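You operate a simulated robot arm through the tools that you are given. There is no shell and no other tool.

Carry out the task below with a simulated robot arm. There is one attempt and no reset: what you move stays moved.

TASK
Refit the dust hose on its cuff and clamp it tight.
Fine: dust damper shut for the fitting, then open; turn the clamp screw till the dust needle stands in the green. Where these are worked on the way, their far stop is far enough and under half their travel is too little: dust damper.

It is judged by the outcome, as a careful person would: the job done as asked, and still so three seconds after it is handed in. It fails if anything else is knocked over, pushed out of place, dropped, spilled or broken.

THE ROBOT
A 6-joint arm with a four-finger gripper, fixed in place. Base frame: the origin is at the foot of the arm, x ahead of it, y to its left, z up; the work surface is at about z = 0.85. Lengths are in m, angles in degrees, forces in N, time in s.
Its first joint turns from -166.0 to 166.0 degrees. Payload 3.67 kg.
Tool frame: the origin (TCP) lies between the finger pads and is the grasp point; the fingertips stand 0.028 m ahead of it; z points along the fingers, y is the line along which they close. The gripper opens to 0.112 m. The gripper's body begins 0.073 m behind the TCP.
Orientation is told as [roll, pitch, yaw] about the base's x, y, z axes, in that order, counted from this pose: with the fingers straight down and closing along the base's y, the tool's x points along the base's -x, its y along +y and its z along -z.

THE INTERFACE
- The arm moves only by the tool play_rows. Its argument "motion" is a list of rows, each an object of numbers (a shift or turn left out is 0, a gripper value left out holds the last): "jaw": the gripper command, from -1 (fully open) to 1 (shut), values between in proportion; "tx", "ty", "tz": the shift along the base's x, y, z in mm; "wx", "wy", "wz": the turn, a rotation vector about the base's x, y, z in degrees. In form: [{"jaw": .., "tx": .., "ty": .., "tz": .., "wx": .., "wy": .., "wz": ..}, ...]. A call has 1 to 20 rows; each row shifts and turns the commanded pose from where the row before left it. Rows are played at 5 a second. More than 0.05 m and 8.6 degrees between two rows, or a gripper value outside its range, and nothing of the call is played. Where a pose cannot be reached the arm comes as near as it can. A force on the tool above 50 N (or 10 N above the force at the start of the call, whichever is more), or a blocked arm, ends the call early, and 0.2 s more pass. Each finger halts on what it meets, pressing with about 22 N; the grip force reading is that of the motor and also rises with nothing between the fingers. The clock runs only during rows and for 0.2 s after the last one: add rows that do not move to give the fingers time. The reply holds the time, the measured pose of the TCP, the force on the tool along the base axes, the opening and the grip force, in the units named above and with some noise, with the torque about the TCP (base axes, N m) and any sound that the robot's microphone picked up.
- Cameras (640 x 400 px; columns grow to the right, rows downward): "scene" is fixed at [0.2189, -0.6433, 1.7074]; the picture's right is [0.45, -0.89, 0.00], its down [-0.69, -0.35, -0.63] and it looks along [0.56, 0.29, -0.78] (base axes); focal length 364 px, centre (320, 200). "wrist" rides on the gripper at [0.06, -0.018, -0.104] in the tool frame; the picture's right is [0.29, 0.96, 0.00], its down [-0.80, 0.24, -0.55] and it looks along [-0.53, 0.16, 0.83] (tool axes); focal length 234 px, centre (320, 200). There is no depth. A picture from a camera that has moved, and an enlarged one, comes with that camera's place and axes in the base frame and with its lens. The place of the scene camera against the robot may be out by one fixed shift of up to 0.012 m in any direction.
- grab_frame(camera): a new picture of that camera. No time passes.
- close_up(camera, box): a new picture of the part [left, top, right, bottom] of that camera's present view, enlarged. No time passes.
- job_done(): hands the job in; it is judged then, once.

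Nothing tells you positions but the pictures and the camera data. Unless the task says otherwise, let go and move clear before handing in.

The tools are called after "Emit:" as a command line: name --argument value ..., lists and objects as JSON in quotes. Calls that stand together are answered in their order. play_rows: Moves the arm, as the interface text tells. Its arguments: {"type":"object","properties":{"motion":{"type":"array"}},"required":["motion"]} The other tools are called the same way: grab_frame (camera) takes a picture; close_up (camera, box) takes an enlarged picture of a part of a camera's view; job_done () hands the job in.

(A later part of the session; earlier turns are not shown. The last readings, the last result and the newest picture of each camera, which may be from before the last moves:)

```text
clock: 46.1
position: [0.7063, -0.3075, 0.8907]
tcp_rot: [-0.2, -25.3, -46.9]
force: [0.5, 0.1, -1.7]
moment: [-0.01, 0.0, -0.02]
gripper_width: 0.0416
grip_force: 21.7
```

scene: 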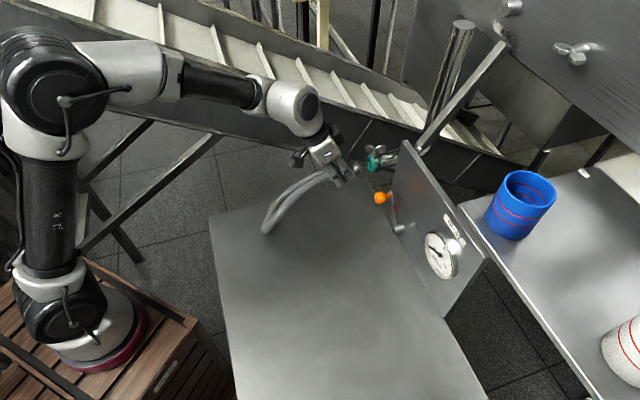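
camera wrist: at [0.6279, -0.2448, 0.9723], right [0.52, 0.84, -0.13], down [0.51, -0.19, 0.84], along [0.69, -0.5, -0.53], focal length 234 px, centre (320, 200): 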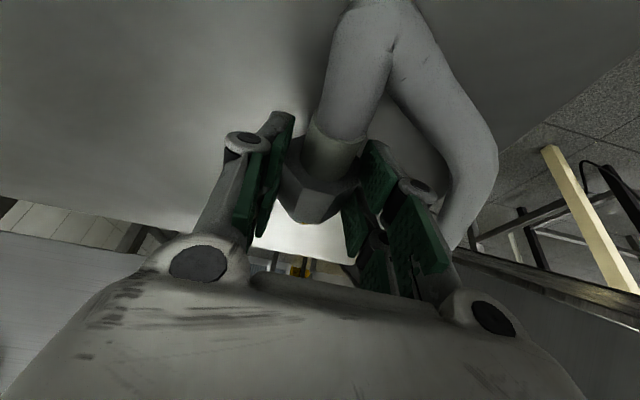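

Emit:
play_rows --motion '[{"tz": -1.5}, {"tz": -1.5}, {}]'

Emit:
close_up --camera "scene" --box '[250, 190, 330, 240]'

```text
clock: 46.9
position: [0.7045, -0.3074, 0.8891]
tcp_rot: [0.0, -25.4, -46.9]
force: [-1.1, 4.1, 13.0]
moment: [-0.06, 0.02, 0.01]
gripper_width: 0.0415
grip_force: 21.8
```

```text
8.00 times, centred on (290, 215) of scene
camera zoom: at [0.2189, -0.6433, 1.7074], right [0.45, -0.89, 0.0], down [-0.69, -0.35, -0.63], along [0.56, 0.29, -0.78], focal length 2908 px, centre (560, 80)
```

zoom: 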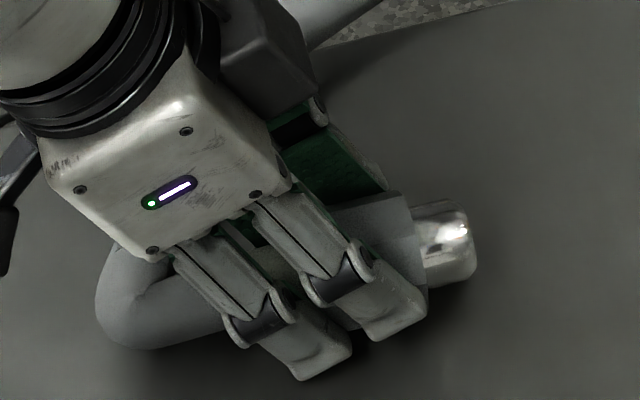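

The fork-like fingers reach right up to the nut's front face, confirming the interference. With the nut resting on the table, I'll open, slide back 11 mm, and look.

Emit:
play_rows --motion '[{"tz": 1.0}, {"jaw": 0.1}, {"jaw": -0.05}, {"tx": -3.9, "ty": 3.9}, {"tx": -3.9, "ty": 3.9}, {}]'

Emit:
grab_frame --camera "wrist"

Emit:
close_up --camera "scene" --box '[250, 190, 330, 240]'

```text
clock: 48.3
position: [0.6991, -0.3004, 0.8891]
tcp_rot: [-0.1, -25.3, -46.9]
force: [0.5, 0.8, 0.8]
moment: [-0.05, -0.02, -0.02]
gripper_width: 0.0586
grip_force: 0.2
```

```text
taken
camera wrist: at [0.62, -0.2372, 0.9569], right [0.52, 0.84, -0.13], down [0.51, -0.19, 0.84], along [0.69, -0.5, -0.53], focal length 234 px, centre (320, 200)
```

wrist: 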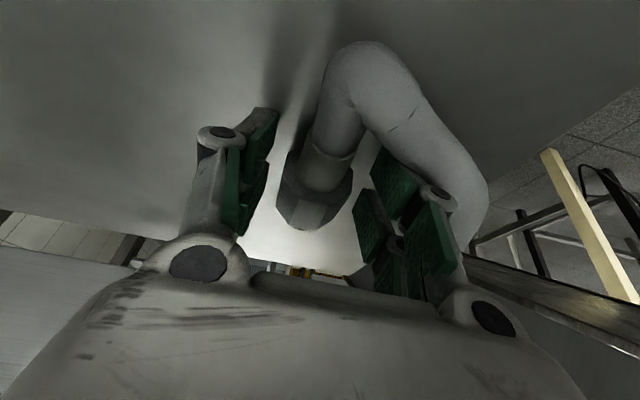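

```text
8.00 times, centred on (290, 215) of scene
camera zoom: at [0.2189, -0.6433, 1.7074], right [0.45, -0.89, 0.0], down [-0.69, -0.35, -0.63], along [0.56, 0.29, -0.78], focal length 2908 px, centre (560, 80)
```

zoom: 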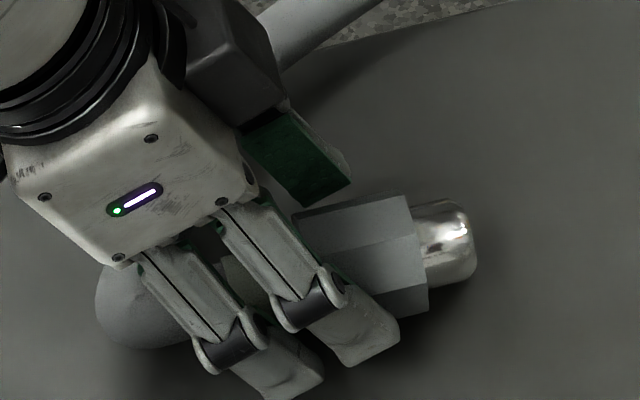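

The nut stayed put. Shifting back 3 mm more, then re-gripping.

Emit:
play_rows --motion '[{"tx": -2.1, "ty": 2.1}, {}, {"jaw": 0.2}, {"jaw": 0.4}, {"jaw": 0.4}, {}]'

Emit:
close_up --camera "wrist" --box '[240, 90, 400, 250]'

Emit:
close_up --camera "scene" --box '[250, 190, 330, 240]'

```text
clock: 49.7
position: [0.697, -0.2973, 0.8887]
tcp_rot: [-0.2, -25.3, -46.9]
force: [0.1, 0.5, 0.5]
moment: [-0.02, 0.04, 0.0]
gripper_width: 0.0413
grip_force: 21.8
```

```text
2.50 times, centred on (320, 170) of wrist
camera zoom: at [0.6183, -0.2352, 0.9568], right [0.52, 0.84, -0.13], down [0.51, -0.19, 0.84], along [0.69, -0.5, -0.53], focal length 585 px, centre (320, 275)
```

zoom: 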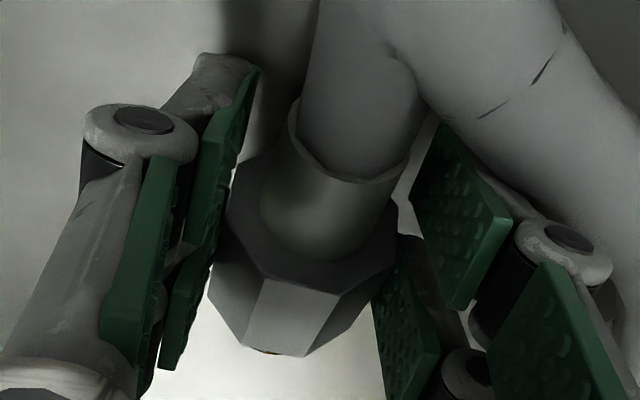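

```text
8.00 times, centred on (290, 215) of scene
camera zoom: at [0.2189, -0.6433, 1.7074], right [0.45, -0.89, 0.0], down [-0.69, -0.35, -0.63], along [0.56, 0.29, -0.78], focal length 2908 px, centre (560, 80)
```

zoom: 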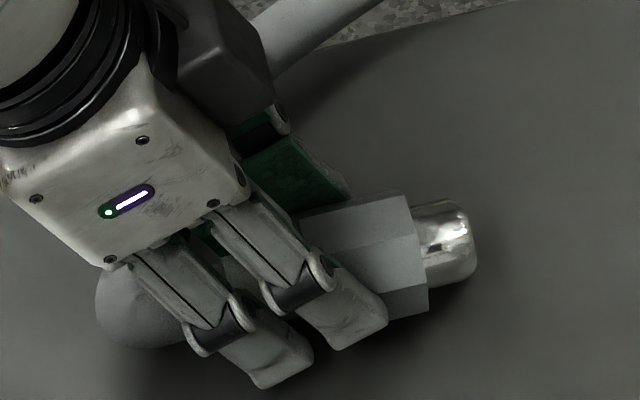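

Firm re-grip with the nut's front ~13 mm clear of the fingers. Lifting and carrying back to the staging pose.

Emit:
play_rows --motion '[{"tz": 15}, {"tz": 35}, {"tz": 40}, {"tx": 25.5, "ty": -25.7, "tz": 19.7}, {"tx": 25.5, "ty": -25.7, "tz": 19.7}, {"tx": 25.5, "ty": -25.7, "tz": 19.7}, {"tx": 25.5, "ty": -25.7, "tz": 19.7, "wz": 1.5}, {}, {}]'

Emit:
close_up --camera "wrist" --box '[264, 150, 360, 270]'

Emit:
close_up --camera "scene" --box '[342, 145, 390, 175]'

```text
clock: 51.7
position: [0.7997, -0.4001, 1.0585]
tcp_rot: [-0.2, -25.3, -45.4]
force: [0.5, 0.3, -0.8]
moment: [0.02, 0.01, -0.01]
gripper_width: 0.0414
grip_force: 22.8
```

```text
3.33 times, centred on (312, 210) of wrist
camera zoom: at [0.7187, -0.3405, 1.1264], right [0.5, 0.86, -0.13], down [0.51, -0.18, 0.84], along [0.7, -0.48, -0.53], focal length 781 px, centre (347, 167)
```

zoom: 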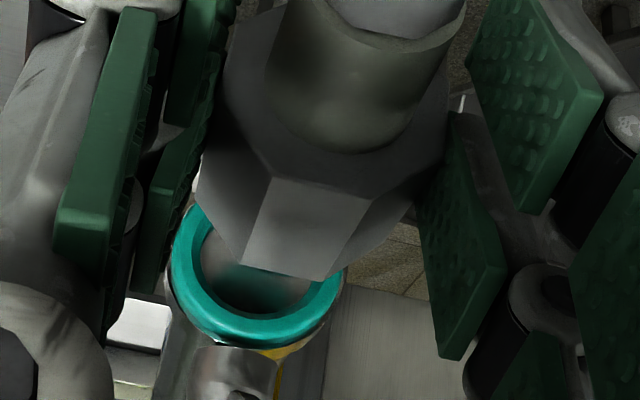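

```text
13.33 times, centred on (366, 160) of scene
camera zoom: at [0.2189, -0.6433, 1.7074], right [0.45, -0.89, 0.0], down [-0.69, -0.35, -0.63], along [0.56, 0.29, -0.78], focal length 4847 px, centre (-293, 733)
```

zoom: 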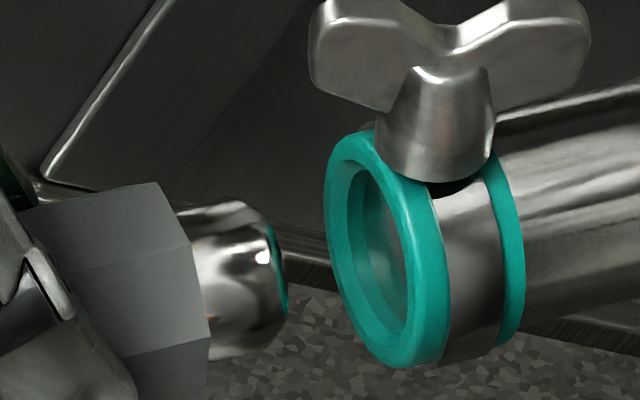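

Clear view now. Hose is ~1.5 mm high and ~1.5 mm off sideways; correcting and advancing 15 mm.

Emit:
play_rows --motion '[{"tx": -1.05, "ty": -1.07, "tz": -1.6}, {"tx": 5.3, "ty": -5.3}, {"tx": 5.3, "ty": -5.3}, {}]'

Emit:
close_up --camera "wrist" --box '[264, 150, 360, 270]'

Emit:
close_up --camera "scene" --box '[342, 145, 390, 175]'

```text
clock: 52.7
position: [0.8074, -0.4107, 1.0571]
tcp_rot: [-0.2, -25.3, -45.4]
force: [0.1, 0.4, -0.4]
moment: [0.0, 0.02, -0.04]
gripper_width: 0.0413
grip_force: 22.1
```

```text
3.33 times, centred on (312, 210) of wrist
camera zoom: at [0.7279, -0.3518, 1.1241], right [0.5, 0.86, -0.13], down [0.51, -0.17, 0.84], along [0.7, -0.48, -0.53], focal length 781 px, centre (347, 167)
```

zoom: 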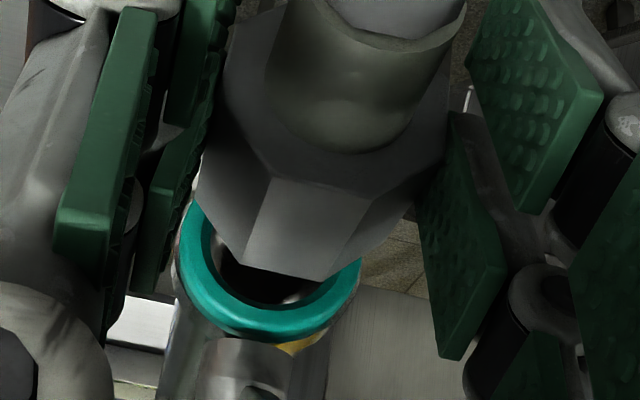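

```text
13.33 times, centred on (366, 160) of scene
camera zoom: at [0.2189, -0.6433, 1.7074], right [0.45, -0.89, 0.0], down [-0.69, -0.35, -0.63], along [0.56, 0.29, -0.78], focal length 4847 px, centre (-293, 733)
```

zoom: 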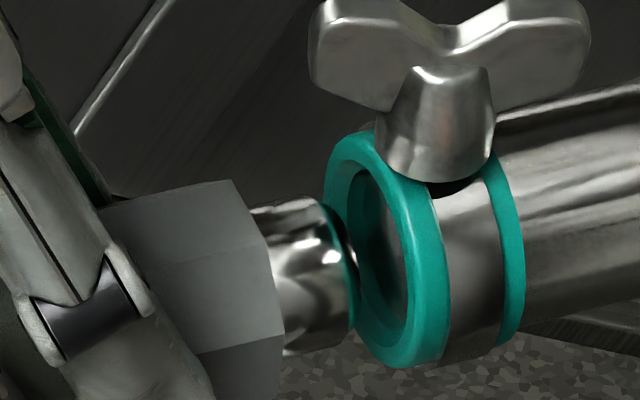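

Aligned in both views. Inserting further in small steps.

Emit:
play_rows --motion '[{"tx": 2.8, "ty": -2.8, "tz": 0.5}, {"tx": 2.8, "ty": -2.8}, {"tx": 2.8, "ty": -2.8}, {}]'

Emit:
close_up --camera "wrist" --box '[264, 150, 360, 270]'

Emit:
close_up --camera "scene" --box '[342, 145, 390, 175]'

```text
clock: 53.7
position: [0.8164, -0.4183, 1.0571]
tcp_rot: [-0.2, -25.3, -45.4]
force: [0.8, 0.0, -1.4]
moment: [-0.01, 0.01, 0.03]
gripper_width: 0.0418
grip_force: 21.6
```

```text
3.33 times, centred on (312, 210) of wrist
camera zoom: at [0.7362, -0.3594, 1.1247], right [0.5, 0.86, -0.13], down [0.51, -0.18, 0.84], along [0.7, -0.48, -0.53], focal length 781 px, centre (347, 167)
```

zoom: 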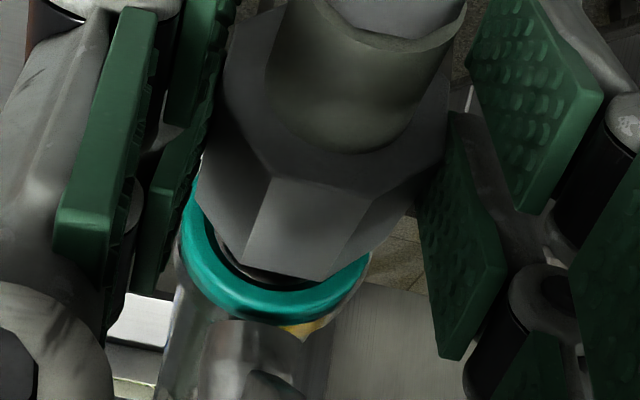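

```text
13.33 times, centred on (366, 160) of scene
camera zoom: at [0.2189, -0.6433, 1.7074], right [0.45, -0.89, 0.0], down [-0.69, -0.35, -0.63], along [0.56, 0.29, -0.78], focal length 4847 px, centre (-293, 733)
```

zoom: 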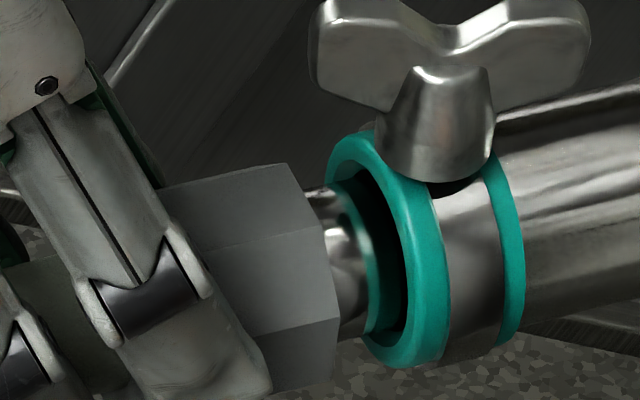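

Perfectly on-axis. Advancing 12 mm more.

Emit:
play_rows --motion '[{"tx": 2.8, "ty": -2.8}, {"tx": 2.8, "ty": -2.8}, {"tx": 2.8, "ty": -2.8}, {}]'

Emit:
close_up --camera "wrist" --box '[264, 150, 360, 270]'

Emit:
close_up --camera "scene" --box '[342, 145, 390, 175]'

```text
clock: 54.7
position: [0.8253, -0.4282, 1.0574]
tcp_rot: [0.0, -25.3, -45.4]
force: [-0.5, 0.0, -0.3]
moment: [0.01, 0.0, 0.0]
gripper_width: 0.0412
grip_force: 22.6
```

```text
3.33 times, centred on (312, 210) of wrist
camera zoom: at [0.7445, -0.3686, 1.1248], right [0.5, 0.86, -0.13], down [0.51, -0.18, 0.84], along [0.7, -0.48, -0.53], focal length 781 px, centre (347, 167)
```

zoom: 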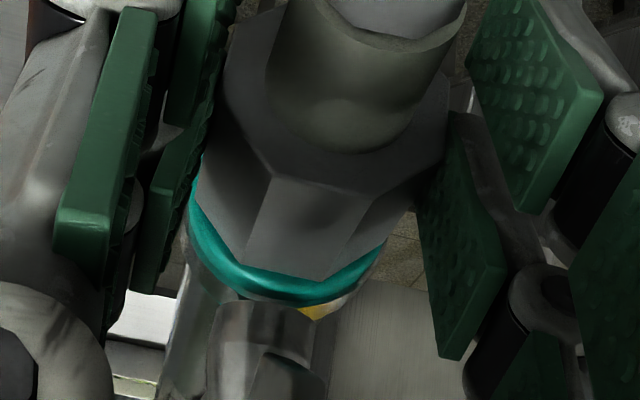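

```text
13.33 times, centred on (366, 160) of scene
camera zoom: at [0.2189, -0.6433, 1.7074], right [0.45, -0.89, 0.0], down [-0.69, -0.35, -0.63], along [0.56, 0.29, -0.78], focal length 4847 px, centre (-293, 733)
```

zoom: 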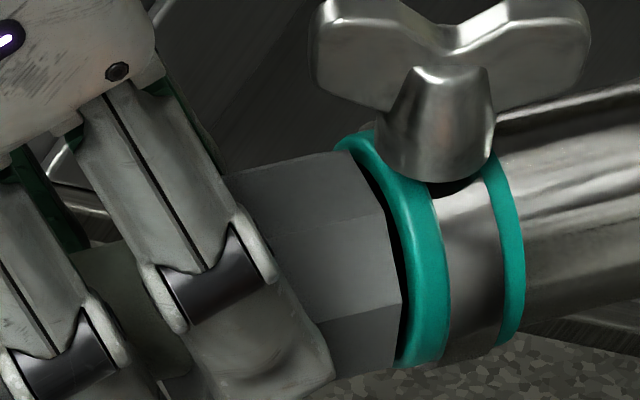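

The nut is now where it stalled before, with the fingers well clear. 1 mm steps.

Emit:
play_rows --motion '[{"tx": 0.7, "ty": -0.7}, {"tx": 0.7, "ty": -0.7}, {"tx": 0.7, "ty": -0.7}, {}]'

Emit:
play_rows --motion '[{"tx": 0.7, "ty": -0.7}, {"tx": 0.7, "ty": -0.7}, {}]'

Emit:
close_up --camera "scene" --box '[342, 145, 390, 175]'

```text
clock: 55.7
position: [0.8255, -0.4294, 1.0572]
tcp_rot: [-0.2, -25.2, -45.4]
force: [-24.9, 15.8, 7.1]
moment: [0.09, 0.42, -0.04]
gripper_width: 0.0413
grip_force: 21.5
heard: snap
```

```text
clock: 56.5
position: [0.8279, -0.4312, 1.0562]
tcp_rot: [-0.2, -25.2, -45.4]
force: [-28.4, 18.4, 0.1]
moment: [0.26, 0.44, -0.2]
gripper_width: 0.0414
grip_force: 21.7
```

```text
13.33 times, centred on (366, 160) of scene
camera zoom: at [0.2189, -0.6433, 1.7074], right [0.45, -0.89, 0.0], down [-0.69, -0.35, -0.63], along [0.56, 0.29, -0.78], focal length 4847 px, centre (-293, 733)
```

zoom: 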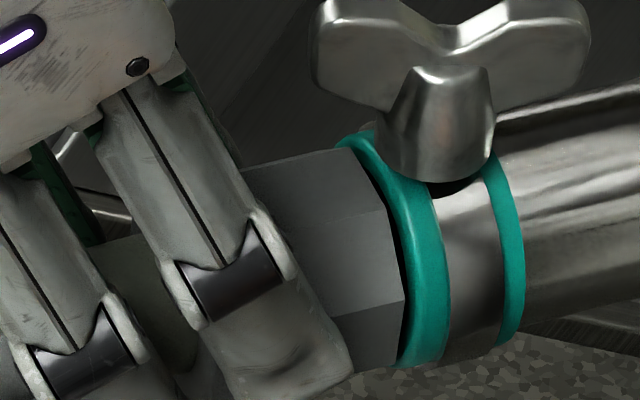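

"Snap" heard — the hose end has seated. I'll relieve the axial push and open the fingers carefully.

Emit:
play_rows --motion '[{"tx": -1.0, "ty": 1.0}, {}, {"jaw": 0.2}, {"jaw": 0.1}, {}]'

Emit:
close_up --camera "scene" --box '[342, 145, 390, 175]'

Emit:
grab_frame --camera "wrist"

```text
clock: 57.7
position: [0.8282, -0.4317, 1.0558]
tcp_rot: [-0.1, -25.3, -45.4]
force: [0.2, 0.4, -0.2]
moment: [0.01, -0.03, 0.02]
gripper_width: 0.0503
grip_force: 0.0
heard: snap
```

```text
13.33 times, centred on (366, 160) of scene
camera zoom: at [0.2189, -0.6433, 1.7074], right [0.45, -0.89, 0.0], down [-0.69, -0.35, -0.63], along [0.56, 0.29, -0.78], focal length 4847 px, centre (-293, 733)
```

zoom: 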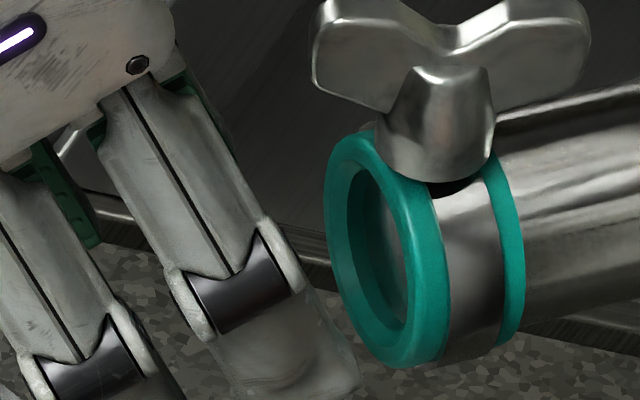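

```text
taken
camera wrist: at [0.7477, -0.3709, 1.1246], right [0.5, 0.86, -0.13], down [0.51, -0.17, 0.84], along [0.7, -0.48, -0.53], focal length 234 px, centre (320, 200)
```

wrist: 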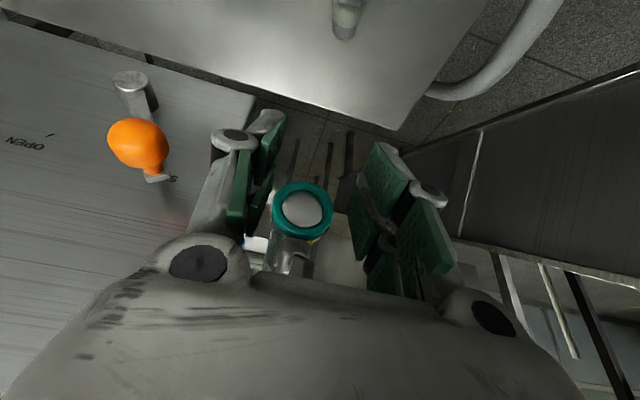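

A second "snap" — my 1.4 mm back-off pulled it out of the detent (the arm is much stiffer than I assumed). Lesson: after the snap, open directly without pulling back. Let me locate the hose again.

Emit:
play_rows --motion '[{"jaw": -0.05, "tx": -14.4, "ty": 13.9}, {"tx": -14.4, "ty": 13.9}, {"jaw": -0.2, "tx": -25, "ty": 30, "tz": 20}, {"tx": -25, "ty": 30, "tz": 20}, {"tx": -15, "ty": 30, "tz": 10}, {}]'

Emit:
grab_frame --camera "scene"

Emit:
grab_frame --camera "wrist"

Emit:
close_up --camera "scene" --box '[250, 180, 330, 240]'

```text
clock: 59.1
position: [0.7349, -0.3129, 1.1086]
tcp_rot: [-0.2, -25.2, -45.5]
force: [1.0, 0.4, -0.5]
moment: [0.01, 0.0, 0.03]
gripper_width: 0.0672
grip_force: 0.1
```

```text
taken
```

scene: 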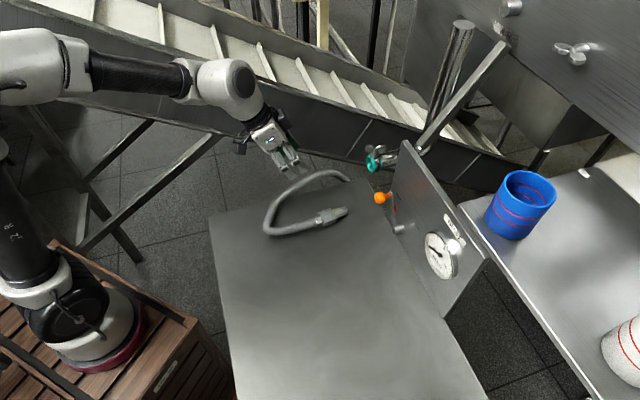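

```text
taken
camera wrist: at [0.6546, -0.2524, 1.176], right [0.5, 0.86, -0.13], down [0.51, -0.18, 0.84], along [0.7, -0.48, -0.53], focal length 234 px, centre (320, 200)
```

wrist: 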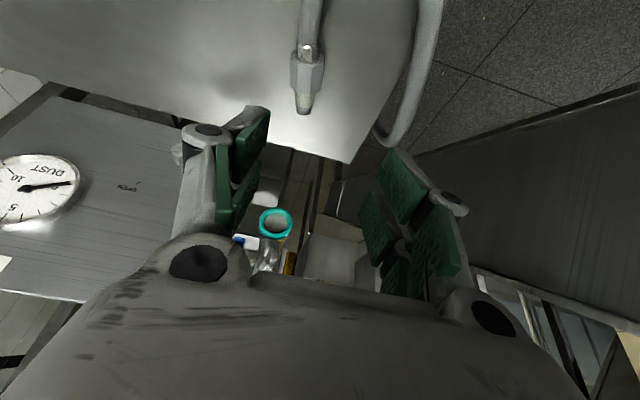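

```text
6.67 times, centred on (290, 210) of scene
camera zoom: at [0.2189, -0.6433, 1.7074], right [0.45, -0.89, 0.0], down [-0.69, -0.35, -0.63], along [0.56, 0.29, -0.78], focal length 2423 px, centre (520, 133)
```

zoom: 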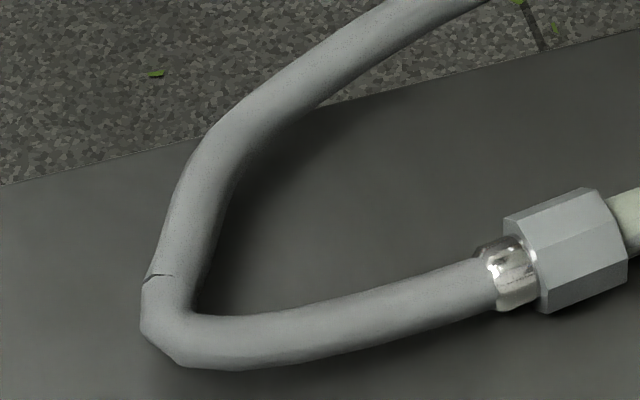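

The hose end has flipped: now the metal tip faces back along the hose and the pale collar points away. Let me look closely before deciding how to pick it up.

Emit:
close_up --camera "wrist" --box '[270, 0, 350, 120]'

Emit:
close_up --camera "scene" --box '[300, 195, 360, 232]'

```text
3.33 times, centred on (310, 60) of wrist
camera zoom: at [0.6546, -0.2524, 1.176], right [0.5, 0.86, -0.13], down [0.51, -0.18, 0.84], along [0.7, -0.48, -0.53], focal length 781 px, centre (353, 667)
```

zoom: 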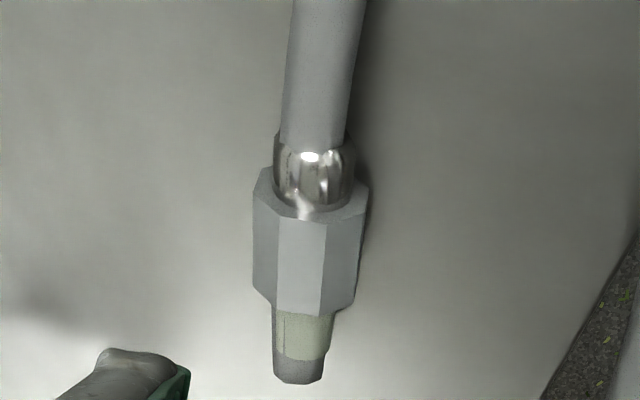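

```text
10.67 times, centred on (330, 214) of scene
camera zoom: at [0.2189, -0.6433, 1.7074], right [0.45, -0.89, 0.0], down [-0.69, -0.35, -0.63], along [0.56, 0.29, -0.78], focal length 3877 px, centre (213, 56)
```

zoom: 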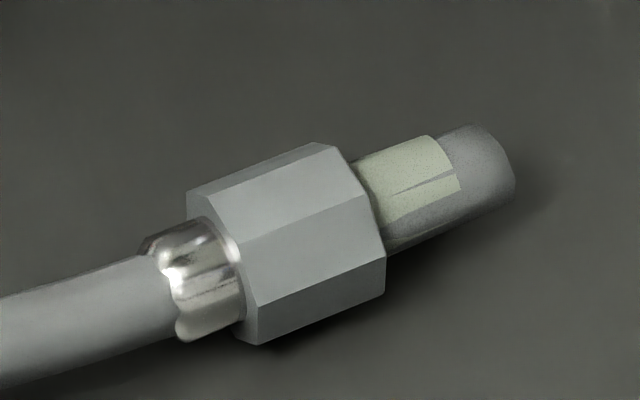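

The end piece folded over: nut centre ≈ (0.775, -0.387), tip pointing ~143°. I'll bring the tool vertical and turn it 180° (empty) so I can pick it up, swing it round, and set it down the right way again.

Emit:
play_rows --motion '[{"jaw": -0.2, "wx": 5.99, "wy": 5.89}, {"wx": 5.99, "wy": 5.89}, {"wx": 5.99, "wy": 5.89}, {"wz": 8.5}, {"wz": 8.5}, {"wz": 8.5}, {"wz": 8.5}, {"wz": 8.5}, {"wz": 8.5}, {"wz": 8.5}, {"wz": 8.5}, {"wz": 8.5}, {"wz": 8.5}, {"wz": 8.5}]'

Emit:
play_rows --motion '[{"wz": 8.5}, {"wz": 8.5}, {"wz": 8.5}, {"wz": 8.5}, {"wz": 8.5}, {"wz": 8.5}, {"wz": 8.5}, {"wz": 8.5}, {"wz": 8.5}, {"wz": 8.5}, {"wz": 8.5}, {}]'

Emit:
grab_frame --camera "wrist"

Emit:
grab_frame --camera "scene"

```text
clock: 62.1
position: [0.734, -0.3119, 1.1064]
tcp_rot: [-0.1, -0.1, 48.3]
force: [0.3, -0.2, -0.5]
moment: [0.0, 0.02, 0.01]
gripper_width: 0.0673
grip_force: 0.1
```

```text
clock: 64.7
position: [0.7344, -0.3119, 1.1064]
tcp_rot: [-0.2, 0.0, 141.7]
force: [0.3, 0.1, 0.5]
moment: [0.04, 0.0, 0.0]
gripper_width: 0.0674
grip_force: 0.0
```

```text
taken
camera wrist: at [0.7937, -0.3337, 1.2096], right [-0.37, -0.93, 0.0], down [-0.77, 0.3, 0.56], along [-0.52, 0.21, -0.83], focal length 234 px, centre (320, 200)
```

wrist: 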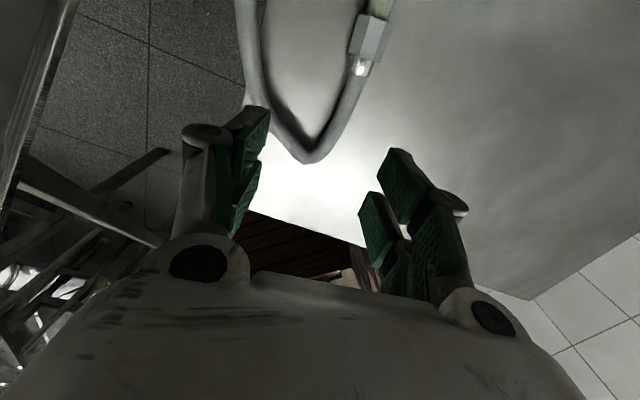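

```text
taken
```

scene: 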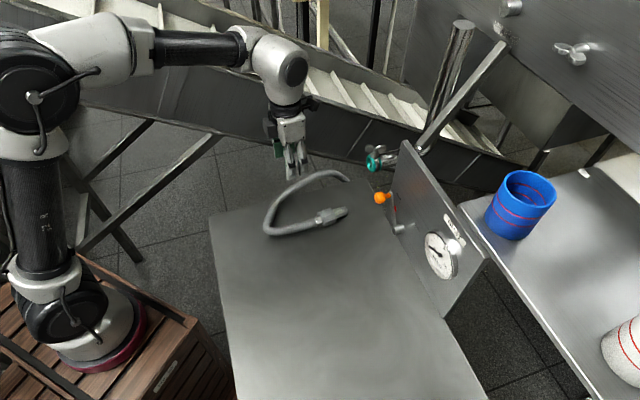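

Full turn works. Measuring the plug from this side before descending vertically.

Emit:
close_up --camera "wrist" --box '[320, 0, 420, 100]'

```text
4.00 times, centred on (370, 50) of wrist
camera zoom: at [0.7937, -0.3337, 1.2096], right [-0.37, -0.93, 0.0], down [-0.77, 0.3, 0.56], along [-0.52, 0.21, -0.83], focal length 937 px, centre (120, 800)
```

zoom: 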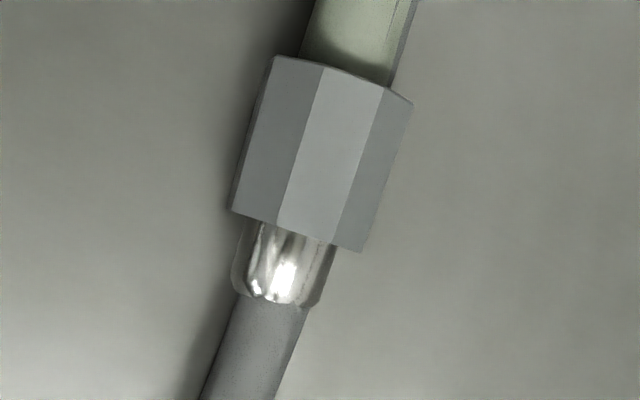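

Nut centre ≈ (0.777, -0.389), axis at 145°. Moving above it and descending.

Emit:
play_rows --motion '[{"tx": 10.5, "ty": -19, "tz": -20, "wz": 3}, {"tx": 10.5, "ty": -19, "tz": -20}, {"tx": 10.5, "ty": -19, "tz": -20}, {"tx": 10.5, "ty": -20, "tz": -20}, {"tz": -40}, {"tz": -40}, {"tz": -30}, {}]'

Emit:
grab_frame --camera "wrist"

Emit:
close_up --camera "scene" --box '[270, 130, 410, 240]'

```text
clock: 66.5
position: [0.7767, -0.3902, 0.9166]
tcp_rot: [-0.1, -0.1, 144.7]
force: [0.2, 0.2, 0.9]
moment: [-0.02, 0.0, 0.0]
gripper_width: 0.0671
grip_force: 0.1
```

```text
taken
camera wrist: at [0.8371, -0.4081, 1.0203], right [-0.32, -0.95, 0.0], down [-0.79, 0.26, 0.55], along [-0.53, 0.18, -0.83], focal length 234 px, centre (320, 200)
```

wrist: 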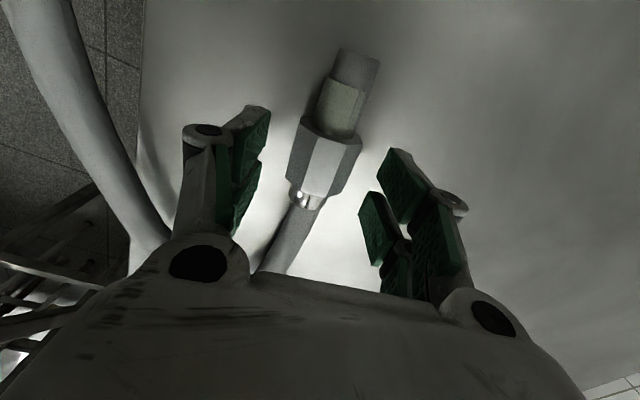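

```text
3.64 times, centred on (340, 185) of scene
camera zoom: at [0.2189, -0.6433, 1.7074], right [0.45, -0.89, 0.0], down [-0.69, -0.35, -0.63], along [0.56, 0.29, -0.78], focal length 1322 px, centre (247, 254)
```

zoom: 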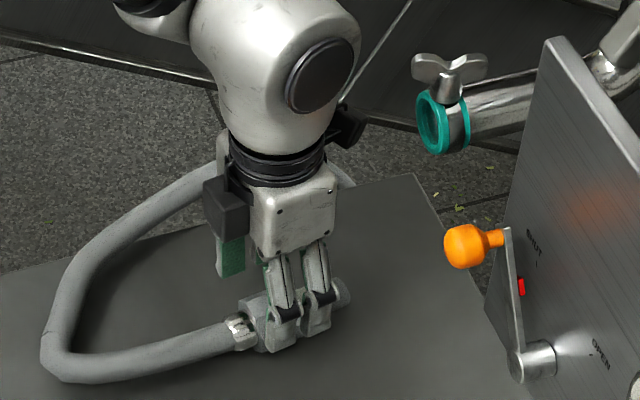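

Clear of everything. Descending and closing on the nut.

Emit:
play_rows --motion '[{"tz": -13}, {"tz": -12}, {}, {"jaw": 0.1}, {"jaw": 0.4}, {"jaw": 0.4}, {}]'

Emit:
grab_frame --camera "wrist"

```text
clock: 68.1
position: [0.7774, -0.3893, 0.8922]
tcp_rot: [-0.1, -0.1, 144.6]
force: [-0.4, -0.7, 1.5]
moment: [-0.02, -0.02, -0.01]
gripper_width: 0.0415
grip_force: 21.8
```

```text
taken
camera wrist: at [0.837, -0.4076, 0.9952], right [-0.32, -0.95, 0.0], down [-0.79, 0.26, 0.55], along [-0.53, 0.18, -0.83], focal length 234 px, centre (320, 200)
```

wrist: 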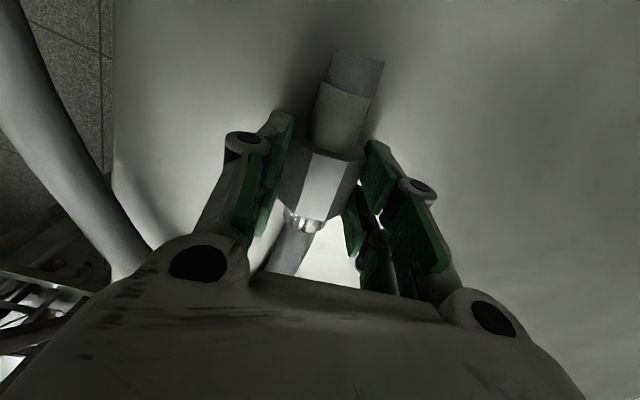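

Gripped. Lifting, moving back toward the table centre and swinging it around 190° in two calls.

Emit:
play_rows --motion '[{"tz": 20}, {"tz": 40}, {"tz": 40}, {"tx": -17, "ty": 20, "wz": -8.5}, {"tx": -17, "ty": 20, "wz": -8.5}, {"tx": -17, "ty": 20, "wz": -8.5}, {"tx": -17, "ty": 20, "wz": -8.5}, {"wz": -8.5}, {"wz": -8.5}, {"wz": -8.5}, {"wz": -8.5}, {"wz": -8.5}, {"wz": -8.5}, {"wz": -8.5}]'

Emit:
grab_frame --camera "scene"

Emit:
grab_frame --camera "wrist"

```text
clock: 71.1
position: [0.7089, -0.3108, 0.9921]
tcp_rot: [0.0, -0.1, 51.0]
force: [0.0, 0.4, -0.8]
moment: [0.0, 0.01, -0.04]
gripper_width: 0.0415
grip_force: 22.2
```

```text
taken
```

scene: 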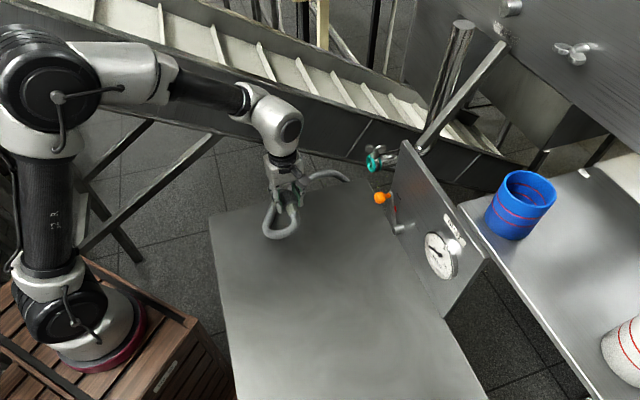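

```text
taken
camera wrist: at [0.686, -0.3657, 1.0953], right [-0.93, 0.38, 0.0], down [0.31, 0.77, 0.55], along [0.21, 0.51, -0.83], focal length 234 px, centre (320, 200)
```

wrist: 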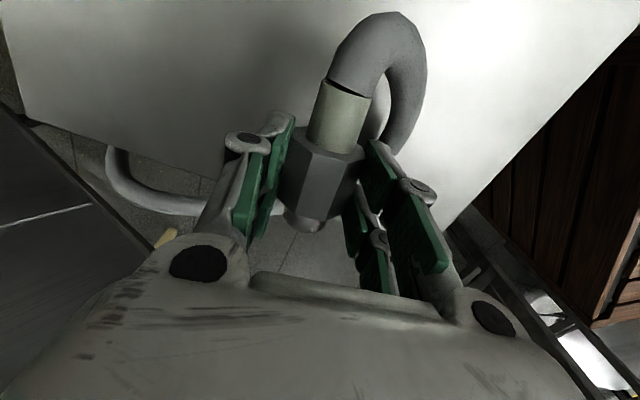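

The hose has unfolded properly. Completing the turn, then lowering to the table.

Emit:
play_rows --motion '[{"wz": -8.5}, {"wz": -8.5}, {"wz": -8.5}, {"wz": -8.5}, {"wz": -8.5}, {"wz": -8.5}, {"wz": -8.5}, {"wz": -8.5}, {"wz": -8.5}, {"wz": -8.5}, {"wz": -8.5}, {"wz": -2.9, "tz": -30}, {"tz": -35}, {"tz": -20}, {}]'

Emit:
grab_frame --camera "wrist"

Emit:
close_up --camera "scene" --box '[220, 150, 360, 250]'

```text
clock: 74.3
position: [0.7089, -0.3087, 0.9046]
tcp_rot: [-0.1, -0.1, -45.2]
force: [-1.1, -0.3, -0.7]
moment: [-0.01, 0.0, -0.03]
gripper_width: 0.0416
grip_force: 22.0
```

```text
taken
camera wrist: at [0.655, -0.2763, 1.0092], right [0.48, 0.88, 0.0], down [0.73, -0.4, 0.56], along [0.49, -0.27, -0.83], focal length 234 px, centre (320, 200)
```

wrist: 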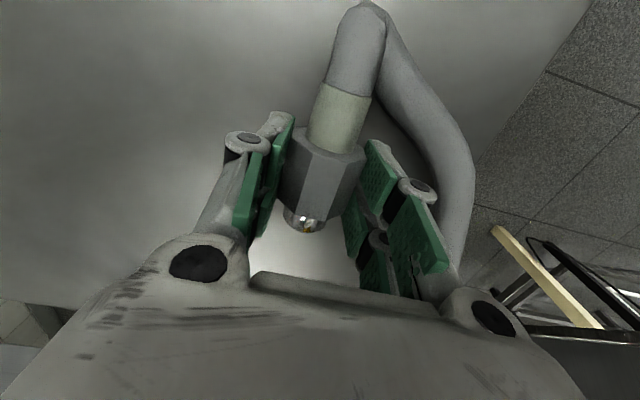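

```text
4.00 times, centred on (290, 200) of scene
camera zoom: at [0.2189, -0.6433, 1.7074], right [0.45, -0.89, 0.0], down [-0.69, -0.35, -0.63], along [0.56, 0.29, -0.78], focal length 1454 px, centre (440, 200)
```

zoom: 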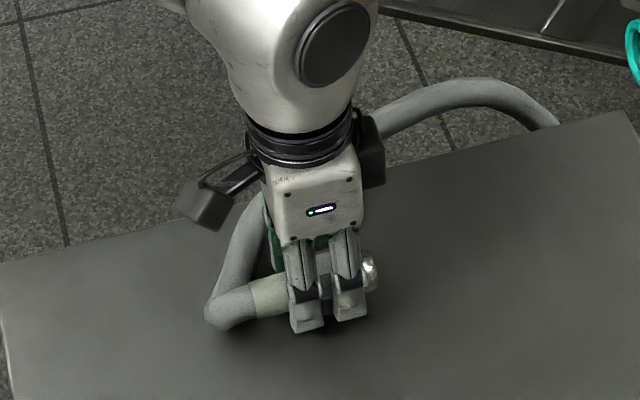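

Right way round again. Lowering to the table, releasing, and rising a little.

Emit:
play_rows --motion '[{"tz": -6}, {"tz": -4}, {"tz": -2}, {}, {"jaw": 0.1}, {"jaw": -0.2}, {}, {"tz": 20}, {"tz": 30}, {"tz": 30}, {}]'

Emit:
grab_frame --camera "wrist"

Emit:
close_up --camera "scene" --box '[250, 190, 330, 240]'

```text
clock: 76.7
position: [0.7086, -0.3096, 0.9743]
tcp_rot: [-0.1, -0.1, -45.3]
force: [-0.2, 0.6, 0.5]
moment: [0.04, -0.02, -0.02]
gripper_width: 0.0677
grip_force: 0.1
```

```text
taken
camera wrist: at [0.6553, -0.278, 1.0777], right [0.48, 0.88, 0.0], down [0.73, -0.4, 0.55], along [0.49, -0.27, -0.83], focal length 234 px, centre (320, 200)
```

wrist: 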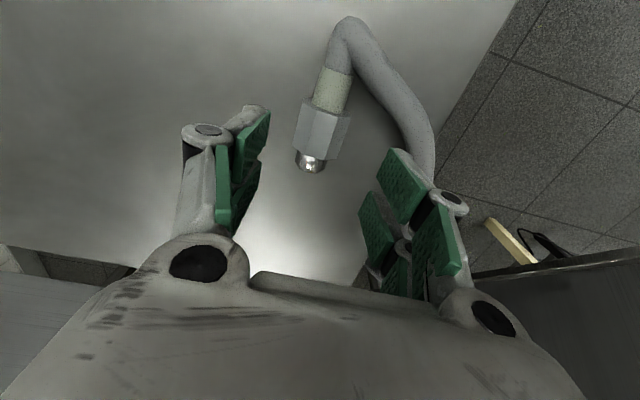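

```text
8.00 times, centred on (290, 215) of scene
camera zoom: at [0.2189, -0.6433, 1.7074], right [0.45, -0.89, 0.0], down [-0.69, -0.35, -0.63], along [0.56, 0.29, -0.78], focal length 2908 px, centre (560, 80)
```

zoom: 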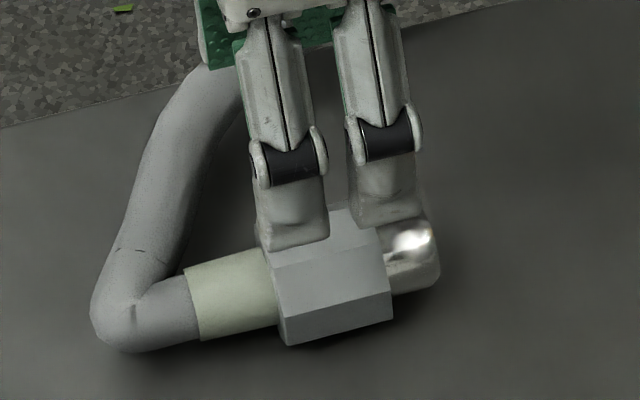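

Plug is back on the table, correctly oriented, centre ≈ (0.704, -0.305). Now tilting 25° and re-approaching so the fingers grip the rear half of the nut.

Emit:
play_rows --motion '[{"tx": -15.3, "ty": 15.5, "tz": 3, "wx": -5.97, "wy": -5.91}, {"tx": -15.3, "ty": 15.5, "wx": -5.97, "wy": -5.91}, {"tx": -15.4, "ty": 15.4, "tz": -4, "wx": -5.97, "wy": -5.91}, {"tx": 7, "ty": -7, "tz": -20}, {"tx": 7, "ty": -7, "tz": -20}, {"tx": 7, "ty": -7, "tz": -20}, {"tx": 4, "ty": -4, "tz": -12}, {}]'

Emit:
grab_frame --camera "wrist"

Emit:
close_up --camera "scene" --box '[250, 190, 330, 240]'

```text
clock: 78.5
position: [0.6875, -0.2892, 0.9012]
tcp_rot: [-0.1, -25.3, -45.3]
force: [0.8, -0.1, -1.1]
moment: [0.03, -0.01, -0.01]
gripper_width: 0.0675
grip_force: 0.0
```

```text
taken
camera wrist: at [0.6062, -0.2302, 0.9689], right [0.5, 0.86, -0.12], down [0.51, -0.18, 0.84], along [0.7, -0.48, -0.53], focal length 234 px, centre (320, 200)
```

wrist: 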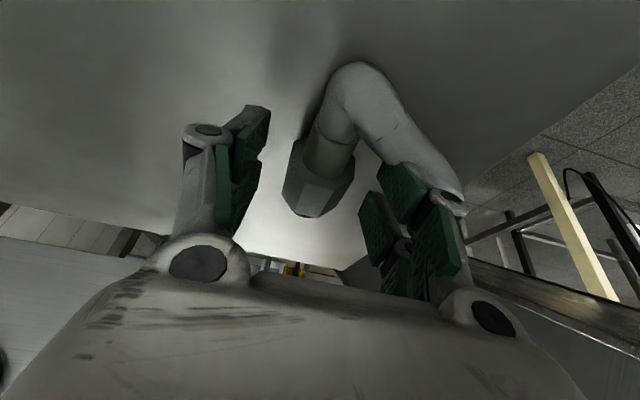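

```text
8.00 times, centred on (290, 215) of scene
camera zoom: at [0.2189, -0.6433, 1.7074], right [0.45, -0.89, 0.0], down [-0.69, -0.35, -0.63], along [0.56, 0.29, -0.78], focal length 2908 px, centre (560, 80)
```

zoom: 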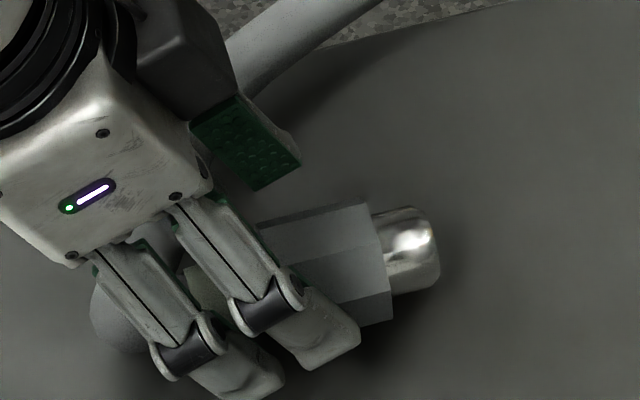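

Good alignment. Final lowering and gripping.

Emit:
play_rows --motion '[{"tx": 1.3, "ty": -1.3, "tz": -6}, {"tx": 1.2, "ty": -1.2, "tz": -6}, {}, {"jaw": 0.1}, {"jaw": 0.4}, {"jaw": 0.4}, {}]'

Emit:
close_up --camera "wrist" --box '[240, 90, 400, 250]'

Emit:
close_up --camera "scene" --box '[250, 190, 330, 240]'

```text
clock: 80.1
position: [0.6897, -0.2907, 0.8902]
tcp_rot: [-0.1, -25.3, -45.3]
force: [0.2, 0.5, 0.8]
moment: [-0.03, -0.03, 0.04]
gripper_width: 0.0414
grip_force: 22.7
```

```text
2.50 times, centred on (320, 170) of wrist
camera zoom: at [0.6092, -0.2314, 0.9569], right [0.5, 0.86, -0.12], down [0.51, -0.17, 0.84], along [0.7, -0.48, -0.53], focal length 585 px, centre (320, 275)
```

zoom: 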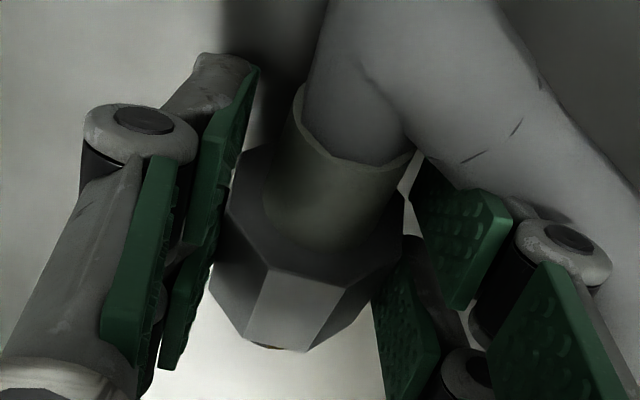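

```text
8.00 times, centred on (290, 215) of scene
camera zoom: at [0.2189, -0.6433, 1.7074], right [0.45, -0.89, 0.0], down [-0.69, -0.35, -0.63], along [0.56, 0.29, -0.78], focal length 2908 px, centre (560, 80)
```

zoom: 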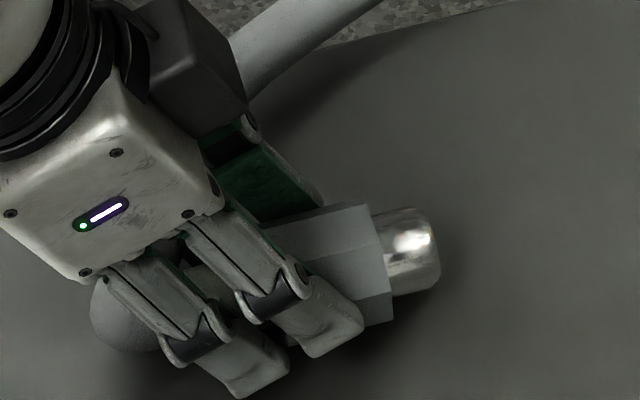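

Gripped with ~10 mm clearance to the nut's front. Carrying to the staging pose.

Emit:
play_rows --motion '[{"tz": 15}, {"tz": 35}, {"tz": 40}, {"tx": 27.8, "ty": -28.4, "tz": 19.6}, {"tx": 27.8, "ty": -28.4, "tz": 19.6}, {"tx": 27.8, "ty": -28.5, "tz": 19.6}, {"tx": 27.8, "ty": -28.5, "tz": 19.7}, {}, {}]'

Emit:
close_up --camera "wrist" --box '[264, 150, 360, 270]'

Emit:
close_up --camera "scene" --box '[342, 145, 390, 175]'

```text
clock: 82.1
position: [0.802, -0.4051, 1.0571]
tcp_rot: [-0.1, -25.3, -45.3]
force: [-0.1, 0.1, -1.2]
moment: [-0.01, 0.01, 0.01]
gripper_width: 0.0413
grip_force: 22.0
```

```text
3.33 times, centred on (312, 210) of wrist
camera zoom: at [0.7215, -0.3458, 1.126], right [0.5, 0.86, -0.12], down [0.51, -0.17, 0.84], along [0.7, -0.48, -0.53], focal length 781 px, centre (347, 167)
```

zoom: 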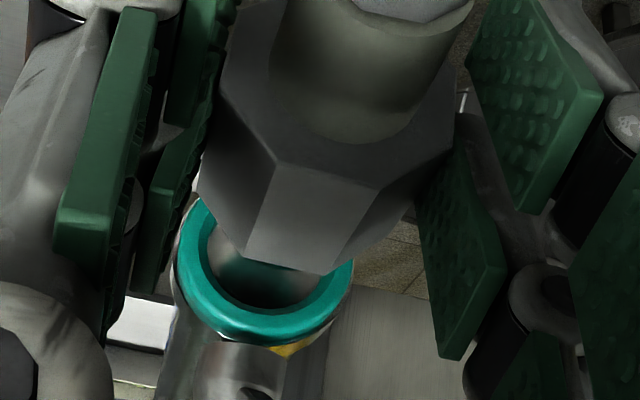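

```text
13.33 times, centred on (366, 160) of scene
camera zoom: at [0.2189, -0.6433, 1.7074], right [0.45, -0.89, 0.0], down [-0.69, -0.35, -0.63], along [0.56, 0.29, -0.78], focal length 4847 px, centre (-293, 733)
```

zoom: 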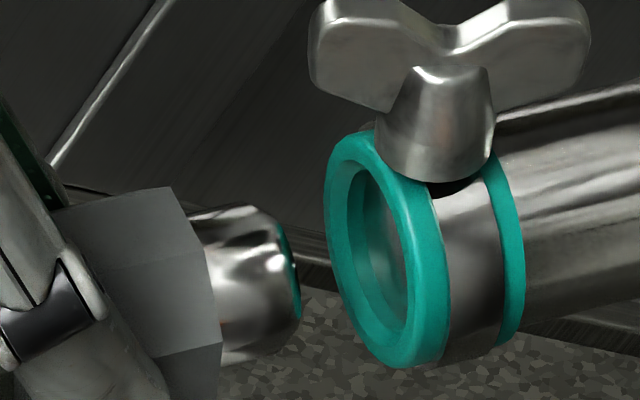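

Within ~1 mm. Small trim, then advance.

Emit:
play_rows --motion '[{"tx": -0.5, "ty": -0.5, "tz": -1.2}, {"tx": 5.3, "ty": -5.3}, {"tx": 5.3, "ty": -5.3}, {}]'

Emit:
close_up --camera "wrist" --box '[264, 150, 360, 270]'

Emit:
close_up --camera "scene" --box '[342, 145, 390, 175]'

```text
clock: 83.1
position: [0.8105, -0.4159, 1.0567]
tcp_rot: [-0.1, -25.3, -45.3]
force: [-0.8, -0.5, -0.3]
moment: [0.01, 0.03, 0.01]
gripper_width: 0.0411
grip_force: 22.3
```

```text
3.33 times, centred on (312, 210) of wrist
camera zoom: at [0.7302, -0.3567, 1.1249], right [0.5, 0.86, -0.12], down [0.51, -0.17, 0.84], along [0.7, -0.48, -0.53], focal length 781 px, centre (347, 167)
```

zoom: 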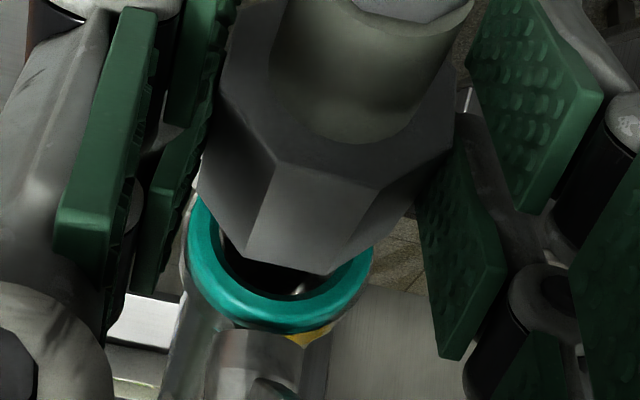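

```text
13.33 times, centred on (366, 160) of scene
camera zoom: at [0.2189, -0.6433, 1.7074], right [0.45, -0.89, 0.0], down [-0.69, -0.35, -0.63], along [0.56, 0.29, -0.78], focal length 4847 px, centre (-293, 733)
```

zoom: 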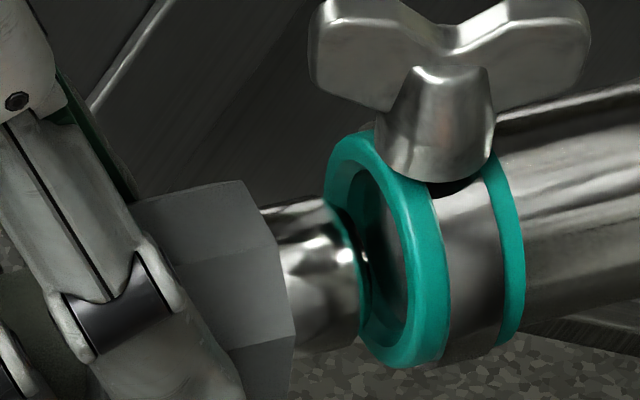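

Trim +1.2 mm sideways and continue inserting.

Emit:
play_rows --motion '[{"tx": 0.85, "ty": 0.85}, {"tx": 2.8, "ty": -2.8}, {"tx": 2.8, "ty": -2.8}, {}]'

Emit:
close_up --camera "wrist" --box '[264, 150, 360, 270]'

Emit:
close_up --camera "scene" --box '[342, 145, 390, 175]'

```text
clock: 84.1
position: [0.8174, -0.4217, 1.0568]
tcp_rot: [-0.1, -25.3, -45.4]
force: [0.1, -0.3, -0.8]
moment: [0.02, 0.04, 0.01]
gripper_width: 0.0413
grip_force: 22.0
```

```text
3.33 times, centred on (312, 210) of wrist
camera zoom: at [0.7368, -0.3616, 1.1247], right [0.5, 0.86, -0.12], down [0.51, -0.17, 0.84], along [0.7, -0.48, -0.53], focal length 781 px, centre (347, 167)
```

zoom: 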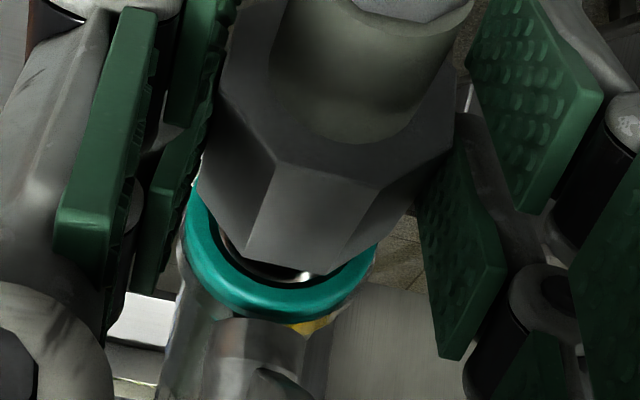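

```text
13.33 times, centred on (366, 160) of scene
camera zoom: at [0.2189, -0.6433, 1.7074], right [0.45, -0.89, 0.0], down [-0.69, -0.35, -0.63], along [0.56, 0.29, -0.78], focal length 4847 px, centre (-293, 733)
```

zoom: 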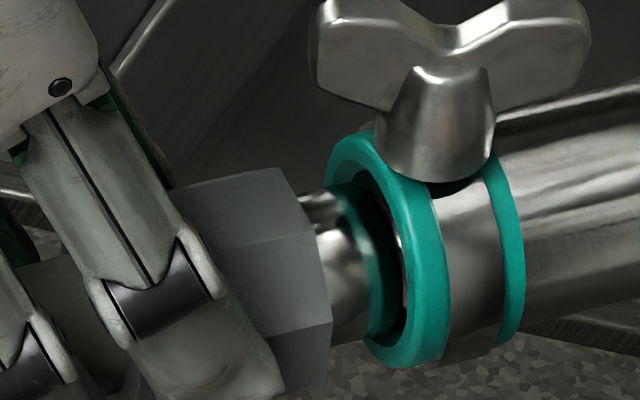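

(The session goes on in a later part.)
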